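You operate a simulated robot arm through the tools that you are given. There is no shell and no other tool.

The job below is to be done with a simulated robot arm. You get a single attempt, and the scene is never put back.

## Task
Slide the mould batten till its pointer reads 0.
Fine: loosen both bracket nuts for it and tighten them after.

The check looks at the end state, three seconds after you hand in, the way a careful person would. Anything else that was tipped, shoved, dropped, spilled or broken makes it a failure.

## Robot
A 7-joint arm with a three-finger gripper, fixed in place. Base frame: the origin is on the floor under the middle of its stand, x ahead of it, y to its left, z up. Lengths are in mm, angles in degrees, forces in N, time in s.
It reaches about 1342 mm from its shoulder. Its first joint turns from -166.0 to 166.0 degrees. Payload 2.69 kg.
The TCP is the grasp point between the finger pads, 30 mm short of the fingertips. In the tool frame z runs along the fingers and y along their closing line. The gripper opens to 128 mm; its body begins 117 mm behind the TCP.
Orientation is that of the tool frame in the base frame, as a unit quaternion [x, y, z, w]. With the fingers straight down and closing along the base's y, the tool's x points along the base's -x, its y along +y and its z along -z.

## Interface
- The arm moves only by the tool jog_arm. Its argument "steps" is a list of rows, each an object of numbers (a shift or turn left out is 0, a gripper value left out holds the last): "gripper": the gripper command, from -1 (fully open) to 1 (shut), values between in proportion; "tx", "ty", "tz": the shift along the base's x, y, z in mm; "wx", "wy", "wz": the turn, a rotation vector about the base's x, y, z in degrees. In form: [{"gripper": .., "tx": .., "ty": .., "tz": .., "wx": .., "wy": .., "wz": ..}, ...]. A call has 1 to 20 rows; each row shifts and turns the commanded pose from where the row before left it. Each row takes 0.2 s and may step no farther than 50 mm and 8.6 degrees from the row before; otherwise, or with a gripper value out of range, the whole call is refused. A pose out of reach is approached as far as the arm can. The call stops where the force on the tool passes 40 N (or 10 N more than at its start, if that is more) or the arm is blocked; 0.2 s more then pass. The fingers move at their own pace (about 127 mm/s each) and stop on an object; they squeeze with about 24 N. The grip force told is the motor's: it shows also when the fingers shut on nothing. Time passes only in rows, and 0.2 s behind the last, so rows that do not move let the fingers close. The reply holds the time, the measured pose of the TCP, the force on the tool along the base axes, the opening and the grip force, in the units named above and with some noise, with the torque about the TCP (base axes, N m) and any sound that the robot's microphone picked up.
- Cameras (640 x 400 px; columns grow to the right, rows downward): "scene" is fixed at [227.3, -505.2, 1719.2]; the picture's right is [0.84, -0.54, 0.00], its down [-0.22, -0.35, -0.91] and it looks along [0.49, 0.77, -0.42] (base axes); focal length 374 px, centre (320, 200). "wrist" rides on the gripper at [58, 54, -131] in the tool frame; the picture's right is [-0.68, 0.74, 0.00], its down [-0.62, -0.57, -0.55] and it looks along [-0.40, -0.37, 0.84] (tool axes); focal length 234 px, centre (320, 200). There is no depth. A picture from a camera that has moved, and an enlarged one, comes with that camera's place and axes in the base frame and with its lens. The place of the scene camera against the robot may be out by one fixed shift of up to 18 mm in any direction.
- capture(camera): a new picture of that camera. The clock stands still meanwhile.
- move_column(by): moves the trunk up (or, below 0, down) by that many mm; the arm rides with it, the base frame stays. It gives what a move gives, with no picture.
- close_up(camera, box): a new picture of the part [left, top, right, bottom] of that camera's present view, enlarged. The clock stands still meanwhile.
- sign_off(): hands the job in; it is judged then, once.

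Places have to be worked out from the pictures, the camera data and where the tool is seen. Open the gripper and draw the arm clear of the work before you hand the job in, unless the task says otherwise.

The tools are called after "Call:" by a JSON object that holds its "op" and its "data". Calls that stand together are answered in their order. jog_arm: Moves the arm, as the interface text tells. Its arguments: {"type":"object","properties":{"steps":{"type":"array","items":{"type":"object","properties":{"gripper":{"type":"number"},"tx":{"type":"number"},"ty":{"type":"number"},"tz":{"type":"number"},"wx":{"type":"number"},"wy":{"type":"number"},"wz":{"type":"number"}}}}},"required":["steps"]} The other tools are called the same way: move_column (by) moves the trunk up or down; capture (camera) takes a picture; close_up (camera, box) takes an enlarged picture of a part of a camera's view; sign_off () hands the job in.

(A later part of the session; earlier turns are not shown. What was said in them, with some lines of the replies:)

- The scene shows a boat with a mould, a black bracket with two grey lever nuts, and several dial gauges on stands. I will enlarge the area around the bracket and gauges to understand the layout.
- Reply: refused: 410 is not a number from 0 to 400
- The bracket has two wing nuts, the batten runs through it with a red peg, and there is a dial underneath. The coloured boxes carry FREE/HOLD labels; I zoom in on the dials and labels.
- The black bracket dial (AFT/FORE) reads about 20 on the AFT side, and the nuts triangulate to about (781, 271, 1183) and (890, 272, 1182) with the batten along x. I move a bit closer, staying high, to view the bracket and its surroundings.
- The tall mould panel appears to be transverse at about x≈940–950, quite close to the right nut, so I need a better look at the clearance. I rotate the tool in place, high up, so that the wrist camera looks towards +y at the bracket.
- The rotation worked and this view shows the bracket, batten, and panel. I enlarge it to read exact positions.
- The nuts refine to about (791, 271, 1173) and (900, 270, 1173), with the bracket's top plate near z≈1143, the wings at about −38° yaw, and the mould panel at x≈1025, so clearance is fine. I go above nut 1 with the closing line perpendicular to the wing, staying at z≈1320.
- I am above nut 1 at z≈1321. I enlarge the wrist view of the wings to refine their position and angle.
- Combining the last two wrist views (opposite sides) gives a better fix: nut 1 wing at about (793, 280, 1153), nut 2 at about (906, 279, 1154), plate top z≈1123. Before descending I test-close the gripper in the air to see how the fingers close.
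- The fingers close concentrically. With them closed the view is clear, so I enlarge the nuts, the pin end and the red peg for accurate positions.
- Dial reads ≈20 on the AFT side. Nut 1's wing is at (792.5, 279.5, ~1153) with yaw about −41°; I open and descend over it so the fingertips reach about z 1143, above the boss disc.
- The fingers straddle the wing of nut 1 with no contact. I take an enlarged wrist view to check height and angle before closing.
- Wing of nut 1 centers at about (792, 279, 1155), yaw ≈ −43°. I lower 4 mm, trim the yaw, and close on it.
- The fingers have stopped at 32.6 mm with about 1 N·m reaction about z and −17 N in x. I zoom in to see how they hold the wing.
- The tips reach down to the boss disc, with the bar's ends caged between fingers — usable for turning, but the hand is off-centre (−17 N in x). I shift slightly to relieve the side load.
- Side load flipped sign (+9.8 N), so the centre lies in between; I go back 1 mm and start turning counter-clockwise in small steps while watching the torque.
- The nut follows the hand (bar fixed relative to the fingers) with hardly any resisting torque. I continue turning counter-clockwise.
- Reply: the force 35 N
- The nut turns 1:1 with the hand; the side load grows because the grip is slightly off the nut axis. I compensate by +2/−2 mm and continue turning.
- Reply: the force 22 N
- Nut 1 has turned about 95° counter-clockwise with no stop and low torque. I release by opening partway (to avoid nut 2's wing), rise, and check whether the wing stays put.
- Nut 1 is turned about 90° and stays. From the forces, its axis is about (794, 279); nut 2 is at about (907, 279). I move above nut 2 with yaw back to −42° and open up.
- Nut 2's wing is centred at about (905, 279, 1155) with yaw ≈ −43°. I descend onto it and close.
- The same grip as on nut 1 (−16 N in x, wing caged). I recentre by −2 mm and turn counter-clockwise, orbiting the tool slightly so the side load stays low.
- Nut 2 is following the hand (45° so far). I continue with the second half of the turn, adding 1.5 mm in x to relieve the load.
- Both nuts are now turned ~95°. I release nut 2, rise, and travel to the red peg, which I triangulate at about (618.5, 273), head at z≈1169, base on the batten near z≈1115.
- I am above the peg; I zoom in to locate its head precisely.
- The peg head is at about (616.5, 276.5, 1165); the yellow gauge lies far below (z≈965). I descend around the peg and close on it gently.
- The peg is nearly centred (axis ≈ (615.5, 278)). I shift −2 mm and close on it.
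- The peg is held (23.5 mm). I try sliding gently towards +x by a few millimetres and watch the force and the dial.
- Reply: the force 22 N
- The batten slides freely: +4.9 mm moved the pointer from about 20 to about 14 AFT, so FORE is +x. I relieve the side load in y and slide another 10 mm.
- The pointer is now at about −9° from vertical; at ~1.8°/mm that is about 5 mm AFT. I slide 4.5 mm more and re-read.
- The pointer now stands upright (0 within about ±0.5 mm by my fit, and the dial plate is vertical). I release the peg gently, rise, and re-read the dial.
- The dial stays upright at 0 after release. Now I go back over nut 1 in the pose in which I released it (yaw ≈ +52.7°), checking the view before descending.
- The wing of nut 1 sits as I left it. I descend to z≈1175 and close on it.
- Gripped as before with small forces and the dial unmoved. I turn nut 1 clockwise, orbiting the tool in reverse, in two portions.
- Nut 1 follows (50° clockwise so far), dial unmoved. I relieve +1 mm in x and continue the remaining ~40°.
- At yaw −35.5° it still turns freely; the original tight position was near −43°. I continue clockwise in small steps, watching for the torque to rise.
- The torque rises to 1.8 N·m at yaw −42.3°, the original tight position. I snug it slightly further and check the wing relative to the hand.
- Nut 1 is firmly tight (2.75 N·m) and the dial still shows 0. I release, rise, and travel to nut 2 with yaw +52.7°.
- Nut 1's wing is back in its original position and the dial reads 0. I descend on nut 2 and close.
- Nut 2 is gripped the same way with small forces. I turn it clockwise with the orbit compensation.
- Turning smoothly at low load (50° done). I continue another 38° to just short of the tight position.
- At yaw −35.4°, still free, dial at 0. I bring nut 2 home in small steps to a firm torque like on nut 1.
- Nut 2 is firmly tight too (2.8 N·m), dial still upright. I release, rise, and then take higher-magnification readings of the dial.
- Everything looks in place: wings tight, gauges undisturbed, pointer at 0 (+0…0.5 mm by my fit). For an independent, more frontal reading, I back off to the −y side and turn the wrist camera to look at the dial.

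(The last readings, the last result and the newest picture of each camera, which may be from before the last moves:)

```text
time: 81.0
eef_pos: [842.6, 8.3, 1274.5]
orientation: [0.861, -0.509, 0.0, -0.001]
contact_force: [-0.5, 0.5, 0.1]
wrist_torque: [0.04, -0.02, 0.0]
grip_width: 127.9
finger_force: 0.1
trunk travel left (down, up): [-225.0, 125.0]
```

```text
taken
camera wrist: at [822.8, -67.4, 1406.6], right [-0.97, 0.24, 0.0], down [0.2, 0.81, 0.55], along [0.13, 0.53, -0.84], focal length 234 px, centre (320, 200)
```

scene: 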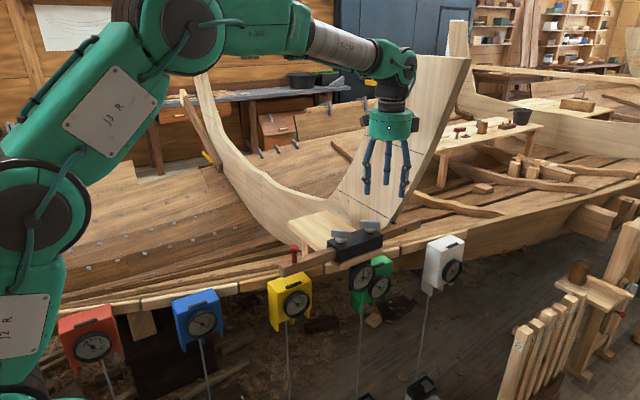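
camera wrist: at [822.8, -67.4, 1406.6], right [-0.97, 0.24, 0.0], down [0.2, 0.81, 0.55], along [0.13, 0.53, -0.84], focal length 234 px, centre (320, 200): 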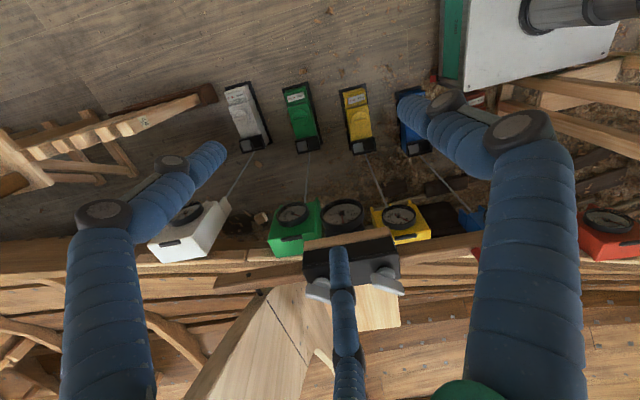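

The dials are visible from this side; I zoom in on the AFT/FORE dial.

Call:
{"op": "close_up", "data": {"camera": "wrist", "box": [328, 205, 358, 229]}}

Call:
{"op": "close_up", "data": {"camera": "wrist", "box": [260, 190, 430, 300]}}

```text
16.00 times, centred on (343, 217) of wrist
camera zoom: at [822.8, -67.4, 1406.6], right [-0.97, 0.24, 0.0], down [0.2, 0.81, 0.55], along [0.13, 0.53, -0.84], focal length 3747 px, centre (-48, -72)
```

zoom: 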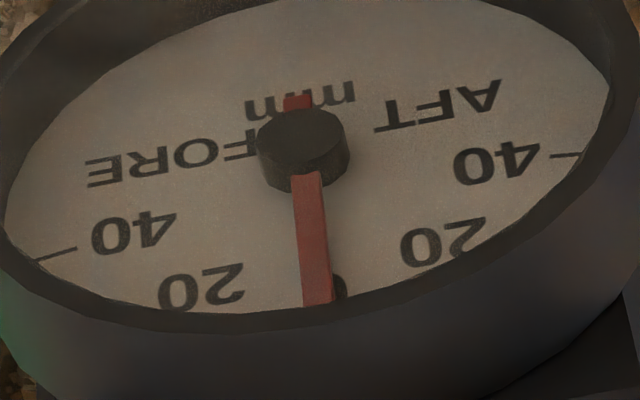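

```text
3.64 times, centred on (345, 245) of wrist
camera zoom: at [822.8, -67.4, 1406.6], right [-0.97, 0.24, 0.0], down [0.2, 0.81, 0.55], along [0.13, 0.53, -0.84], focal length 852 px, centre (229, 36)
```

zoom: 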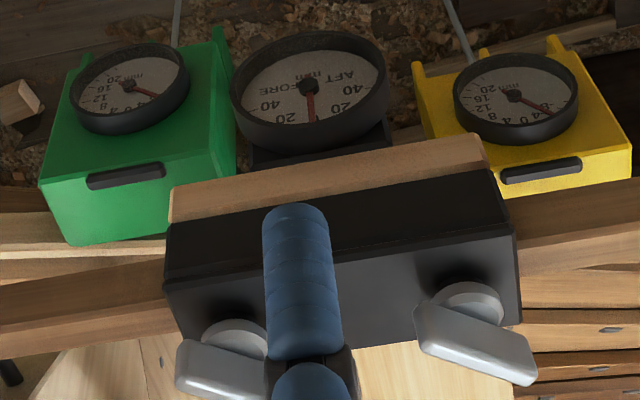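

From here the pointer looks about +1° (≈0.6 mm FORE) but it's an oblique view. I tilt the hand and lower it well clear in front (y≈10) for a more frontal, accurate reading.

Call:
{"op": "jog_arm", "data": {"steps": [{"wx": 8.5, "tx": -3}, {"wx": 8.5, "tx": -3}, {"wx": 8.5, "tx": -3}, {"wx": 8.5, "tx": -3}, {"tx": -3, "tz": -20}, {"tx": -3, "tz": -25}, {"tx": -3, "tz": -30}, {"tx": -3, "tz": -30}, {"tz": -30}, {"tz": -30}, {}]}}

Call:
{"op": "capture", "data": {"camera": "wrist"}}

Call:
{"op": "capture", "data": {"camera": "scene"}}

```text
time: 83.4
eef_pos: [819.5, 10.0, 1108.0]
orientation: [0.822, -0.488, -0.148, -0.252]
contact_force: [0.7, -0.8, 0.2]
wrist_torque: [0.02, 0.0, 0.04]
grip_width: 128.1
finger_force: 0.0
trunk travel left (down, up): [-225.0, 125.0]
```

```text
taken
camera wrist: at [798.1, -127.2, 1174.0], right [-0.97, 0.2, 0.13], down [0.2, 0.37, 0.91], along [0.13, 0.91, -0.39], focal length 234 px, centre (320, 200)
```

wrist: 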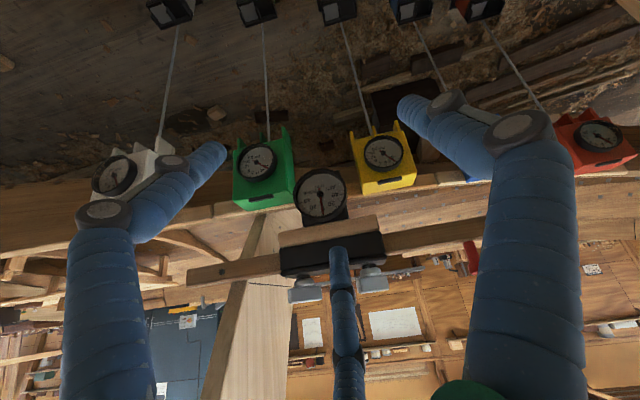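

```text
taken
```

scene: 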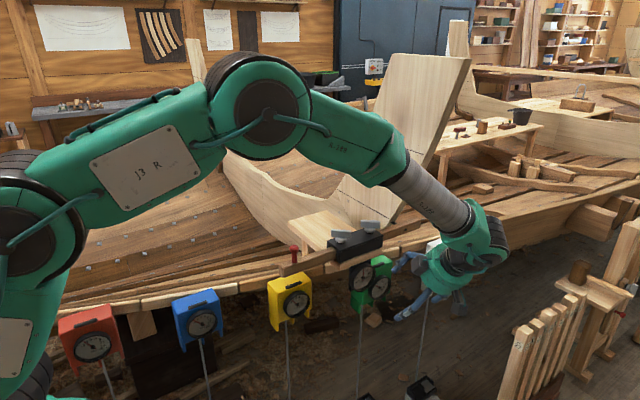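

This is a nearly frontal (upside-down) view of the dial at about (320, 194). I enlarge it.

Call:
{"op": "close_up", "data": {"camera": "wrist", "box": [302, 182, 338, 206]}}

Call:
{"op": "close_up", "data": {"camera": "wrist", "box": [280, 160, 360, 220]}}

```text
16.00 times, centred on (320, 194) of wrist
camera zoom: at [798.1, -127.2, 1174.0], right [-0.97, 0.2, 0.13], down [0.2, 0.37, 0.91], along [0.13, 0.91, -0.39], focal length 3747 px, centre (320, 296)
```

zoom: 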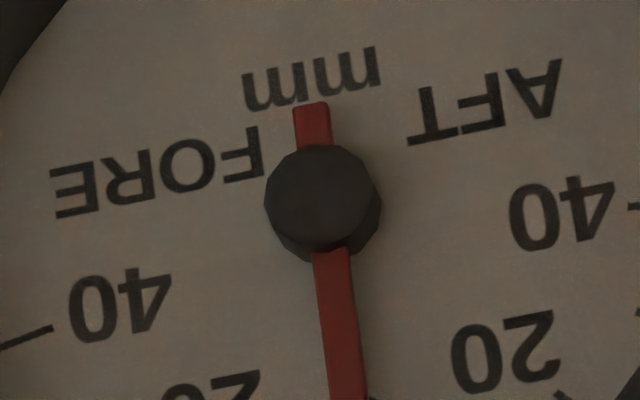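

```text
6.67 times, centred on (320, 190) of wrist
camera zoom: at [798.1, -127.2, 1174.0], right [-0.97, 0.2, 0.13], down [0.2, 0.37, 0.91], along [0.13, 0.91, -0.39], focal length 1561 px, centre (320, 267)
```

zoom: 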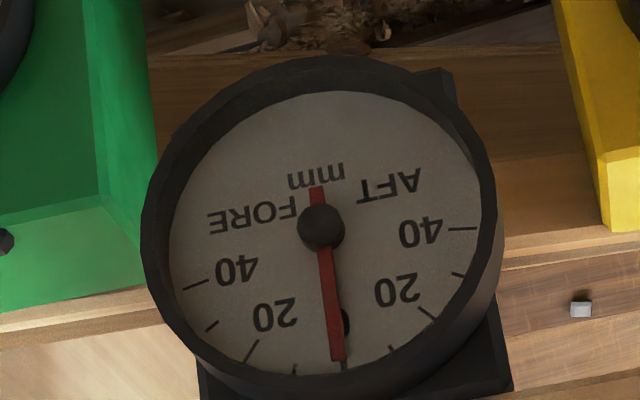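

Now the ticks are visible. I zoom in on the tip region near the 0 tick.

Call:
{"op": "close_up", "data": {"camera": "wrist", "box": [308, 196, 338, 216]}}

Call:
{"op": "close_up", "data": {"camera": "wrist", "box": [296, 174, 346, 216]}}

```text
16.00 times, centred on (323, 206) of wrist
camera zoom: at [798.1, -127.2, 1174.0], right [-0.97, 0.2, 0.13], down [0.2, 0.37, 0.91], along [0.13, 0.91, -0.39], focal length 3747 px, centre (272, 104)
```

zoom: 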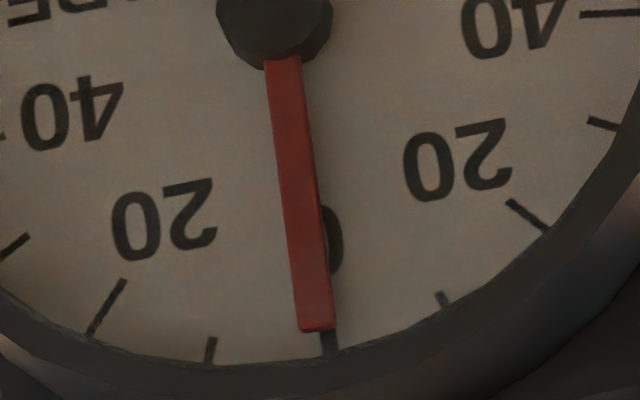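

```text
9.52 times, centred on (321, 195) of wrist
camera zoom: at [798.1, -127.2, 1174.0], right [-0.97, 0.2, 0.13], down [0.2, 0.37, 0.91], along [0.13, 0.91, -0.39], focal length 2230 px, centre (310, 248)
```

zoom: 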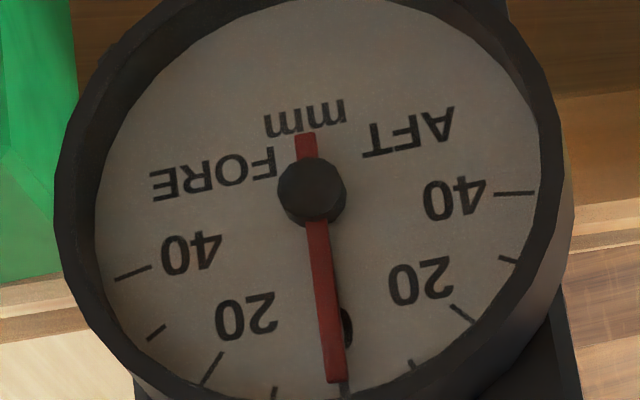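

In this frontal view the pointer is parallel to the dial's zero axis (the small sideways offset is the same at pivot and tip, i.e. parallax), so it reads 0 within about 0.3 mm. I back the arm out the way it came and return near the start pose.

Call:
{"op": "jog_arm", "data": {"steps": [{"tz": 30}, {"tz": 30}, {"tz": 30}, {"tz": 30}, {"tz": 25}, {"tz": 20}, {"wx": -8.5}, {"wx": -8.5}, {"wx": -8.5}, {"wx": -8.5}, {"tx": -30, "tz": 40}, {"tx": -30, "tz": 40}, {"tx": -30, "ty": 5, "tz": 40}, {"tx": -30, "ty": 5, "tz": 40}, {"tx": 0, "ty": 5, "tz": 40}, {}, {}]}}

Call:
{"op": "capture", "data": {"camera": "scene"}}

Call:
{"op": "close_up", "data": {"camera": "scene", "box": [240, 180, 480, 330]}}

Call:
{"op": "close_up", "data": {"camera": "scene", "box": [344, 255, 384, 295]}}

Call:
{"op": "close_up", "data": {"camera": "scene", "box": [300, 200, 420, 275]}}

```text
refused: row 13 steps farther than a row can; nothing moved
```

```text
taken
```

scene: 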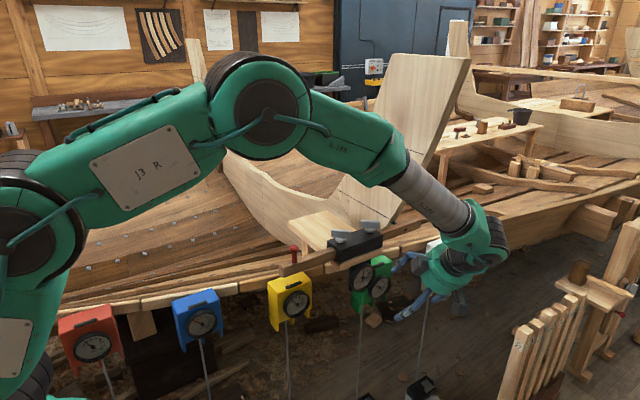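

```text
2.67 times, centred on (360, 255) of scene
camera zoom: at [227.3, -505.2, 1719.2], right [0.84, -0.54, 0.0], down [-0.22, -0.35, -0.91], along [0.49, 0.77, -0.42], focal length 996 px, centre (213, 53)
```

zoom: 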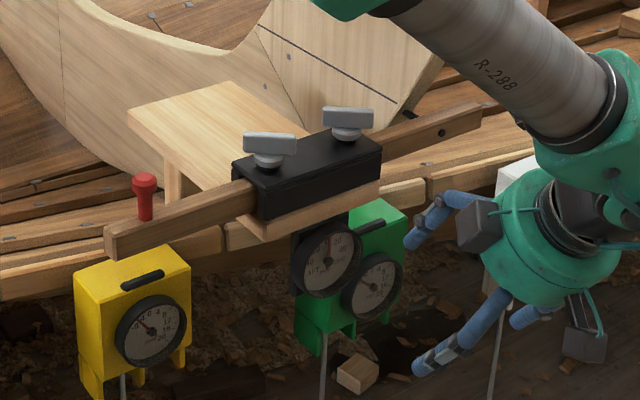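

```text
10.00 times, centred on (364, 275) of scene
camera zoom: at [227.3, -505.2, 1719.2], right [0.84, -0.54, 0.0], down [-0.22, -0.35, -0.91], along [0.49, 0.77, -0.42], focal length 3735 px, centre (-120, -550)
```

zoom: 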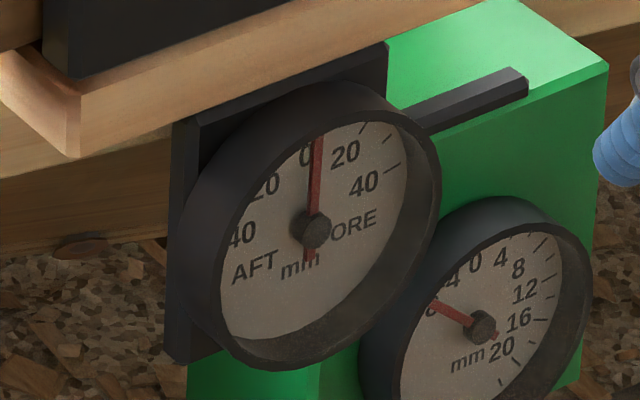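

```text
5.33 times, centred on (360, 238) of scene
camera zoom: at [227.3, -505.2, 1719.2], right [0.84, -0.54, 0.0], down [-0.22, -0.35, -0.91], along [0.49, 0.77, -0.42], focal length 1992 px, centre (107, 0)
```

zoom: 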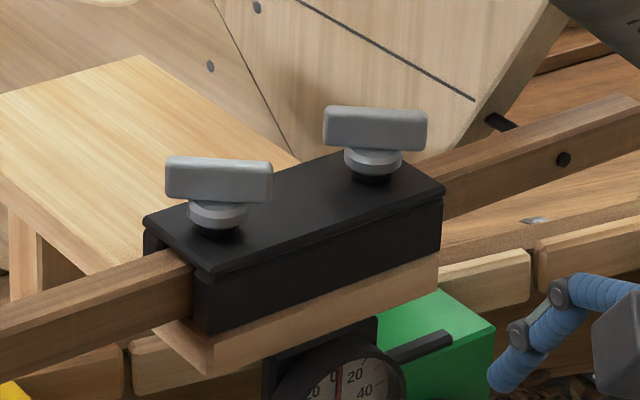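

The call was refused for a slightly too long step, so nothing moved; the pictures show both wings exactly as at the start and the pointer at 0. I resend the retreat with shorter steps.

Call:
{"op": "jog_arm", "data": {"steps": [{"tz": 30, "gripper": -1}, {"tz": 30}, {"tz": 30}, {"tz": 30}, {"tz": 25}, {"tz": 20}, {"wx": -8.5}, {"wx": -8.5}, {"wx": -8.5}, {"wx": -8.5}, {"tx": -25, "tz": 40}, {"tx": -25, "tz": 40}, {"tx": -25, "ty": 5, "tz": 40}, {"tx": -25, "ty": 5, "tz": 40}, {"tx": -20, "ty": 5, "tz": 40}, {}, {}]}}

Call:
{"op": "capture", "data": {"camera": "scene"}}

Call:
{"op": "close_up", "data": {"camera": "scene", "box": [240, 180, 480, 330]}}

Call:
{"op": "close_up", "data": {"camera": "scene", "box": [344, 255, 384, 295]}}

```text
time: 87.0
eef_pos: [698.1, 24.0, 1476.0]
orientation: [0.86, -0.51, 0.0, 0.0]
contact_force: [-0.1, -0.2, 0.2]
wrist_torque: [0.0, 0.01, 0.01]
grip_width: 127.7
finger_force: 0.0
trunk travel left (down, up): [-225.0, 125.0]
```

```text
taken
```

scene: 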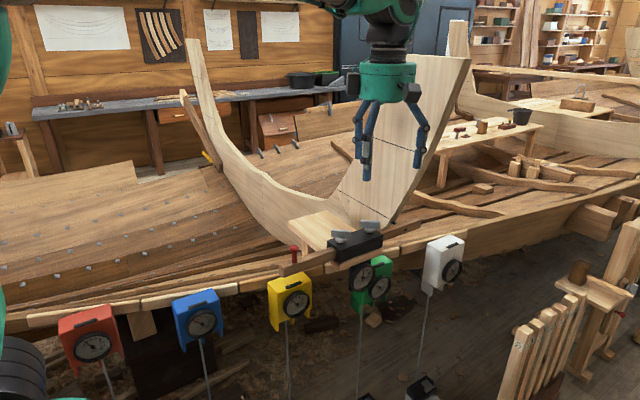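

```text
2.67 times, centred on (360, 255) of scene
camera zoom: at [227.3, -505.2, 1719.2], right [0.84, -0.54, 0.0], down [-0.22, -0.35, -0.91], along [0.49, 0.77, -0.42], focal length 996 px, centre (213, 53)
```

zoom: 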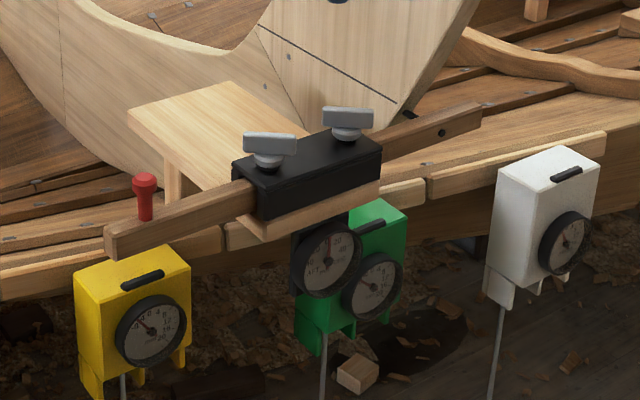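

```text
10.00 times, centred on (364, 275) of scene
camera zoom: at [227.3, -505.2, 1719.2], right [0.84, -0.54, 0.0], down [-0.22, -0.35, -0.91], along [0.49, 0.77, -0.42], focal length 3735 px, centre (-120, -550)
```

zoom: 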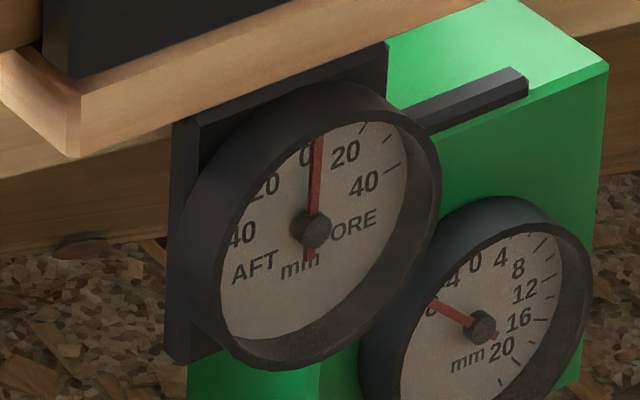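

The gripper is open and the arm is clear near its start pose. The pointer reads 0, both wing nuts are tight in their original positions, and the gauges look unmoved, so I hand in.

Call:
{"op": "sign_off", "data": {}}

```text
The job is handed in.
```

The batten is slid and its AFT/FORE pointer reads 0, to within about 0.3 mm. I took that from a nearly frontal wrist-camera view of the dial. It started at about 20 on the AFT side, and the slide was roughly 19 mm towards FORE.

- **Nuts:** I loosened each by about 95°. Both were then tightened back to their original positions at about 2.8 N·m. The pointer did not move during tightening.
- **Rest of the scene:** Before-and-after pictures show the gauges and everything else around the bracket unmoved. The gripper is open and the arm is back near its start pose.

The job is handed in; I have no result from the check yet.
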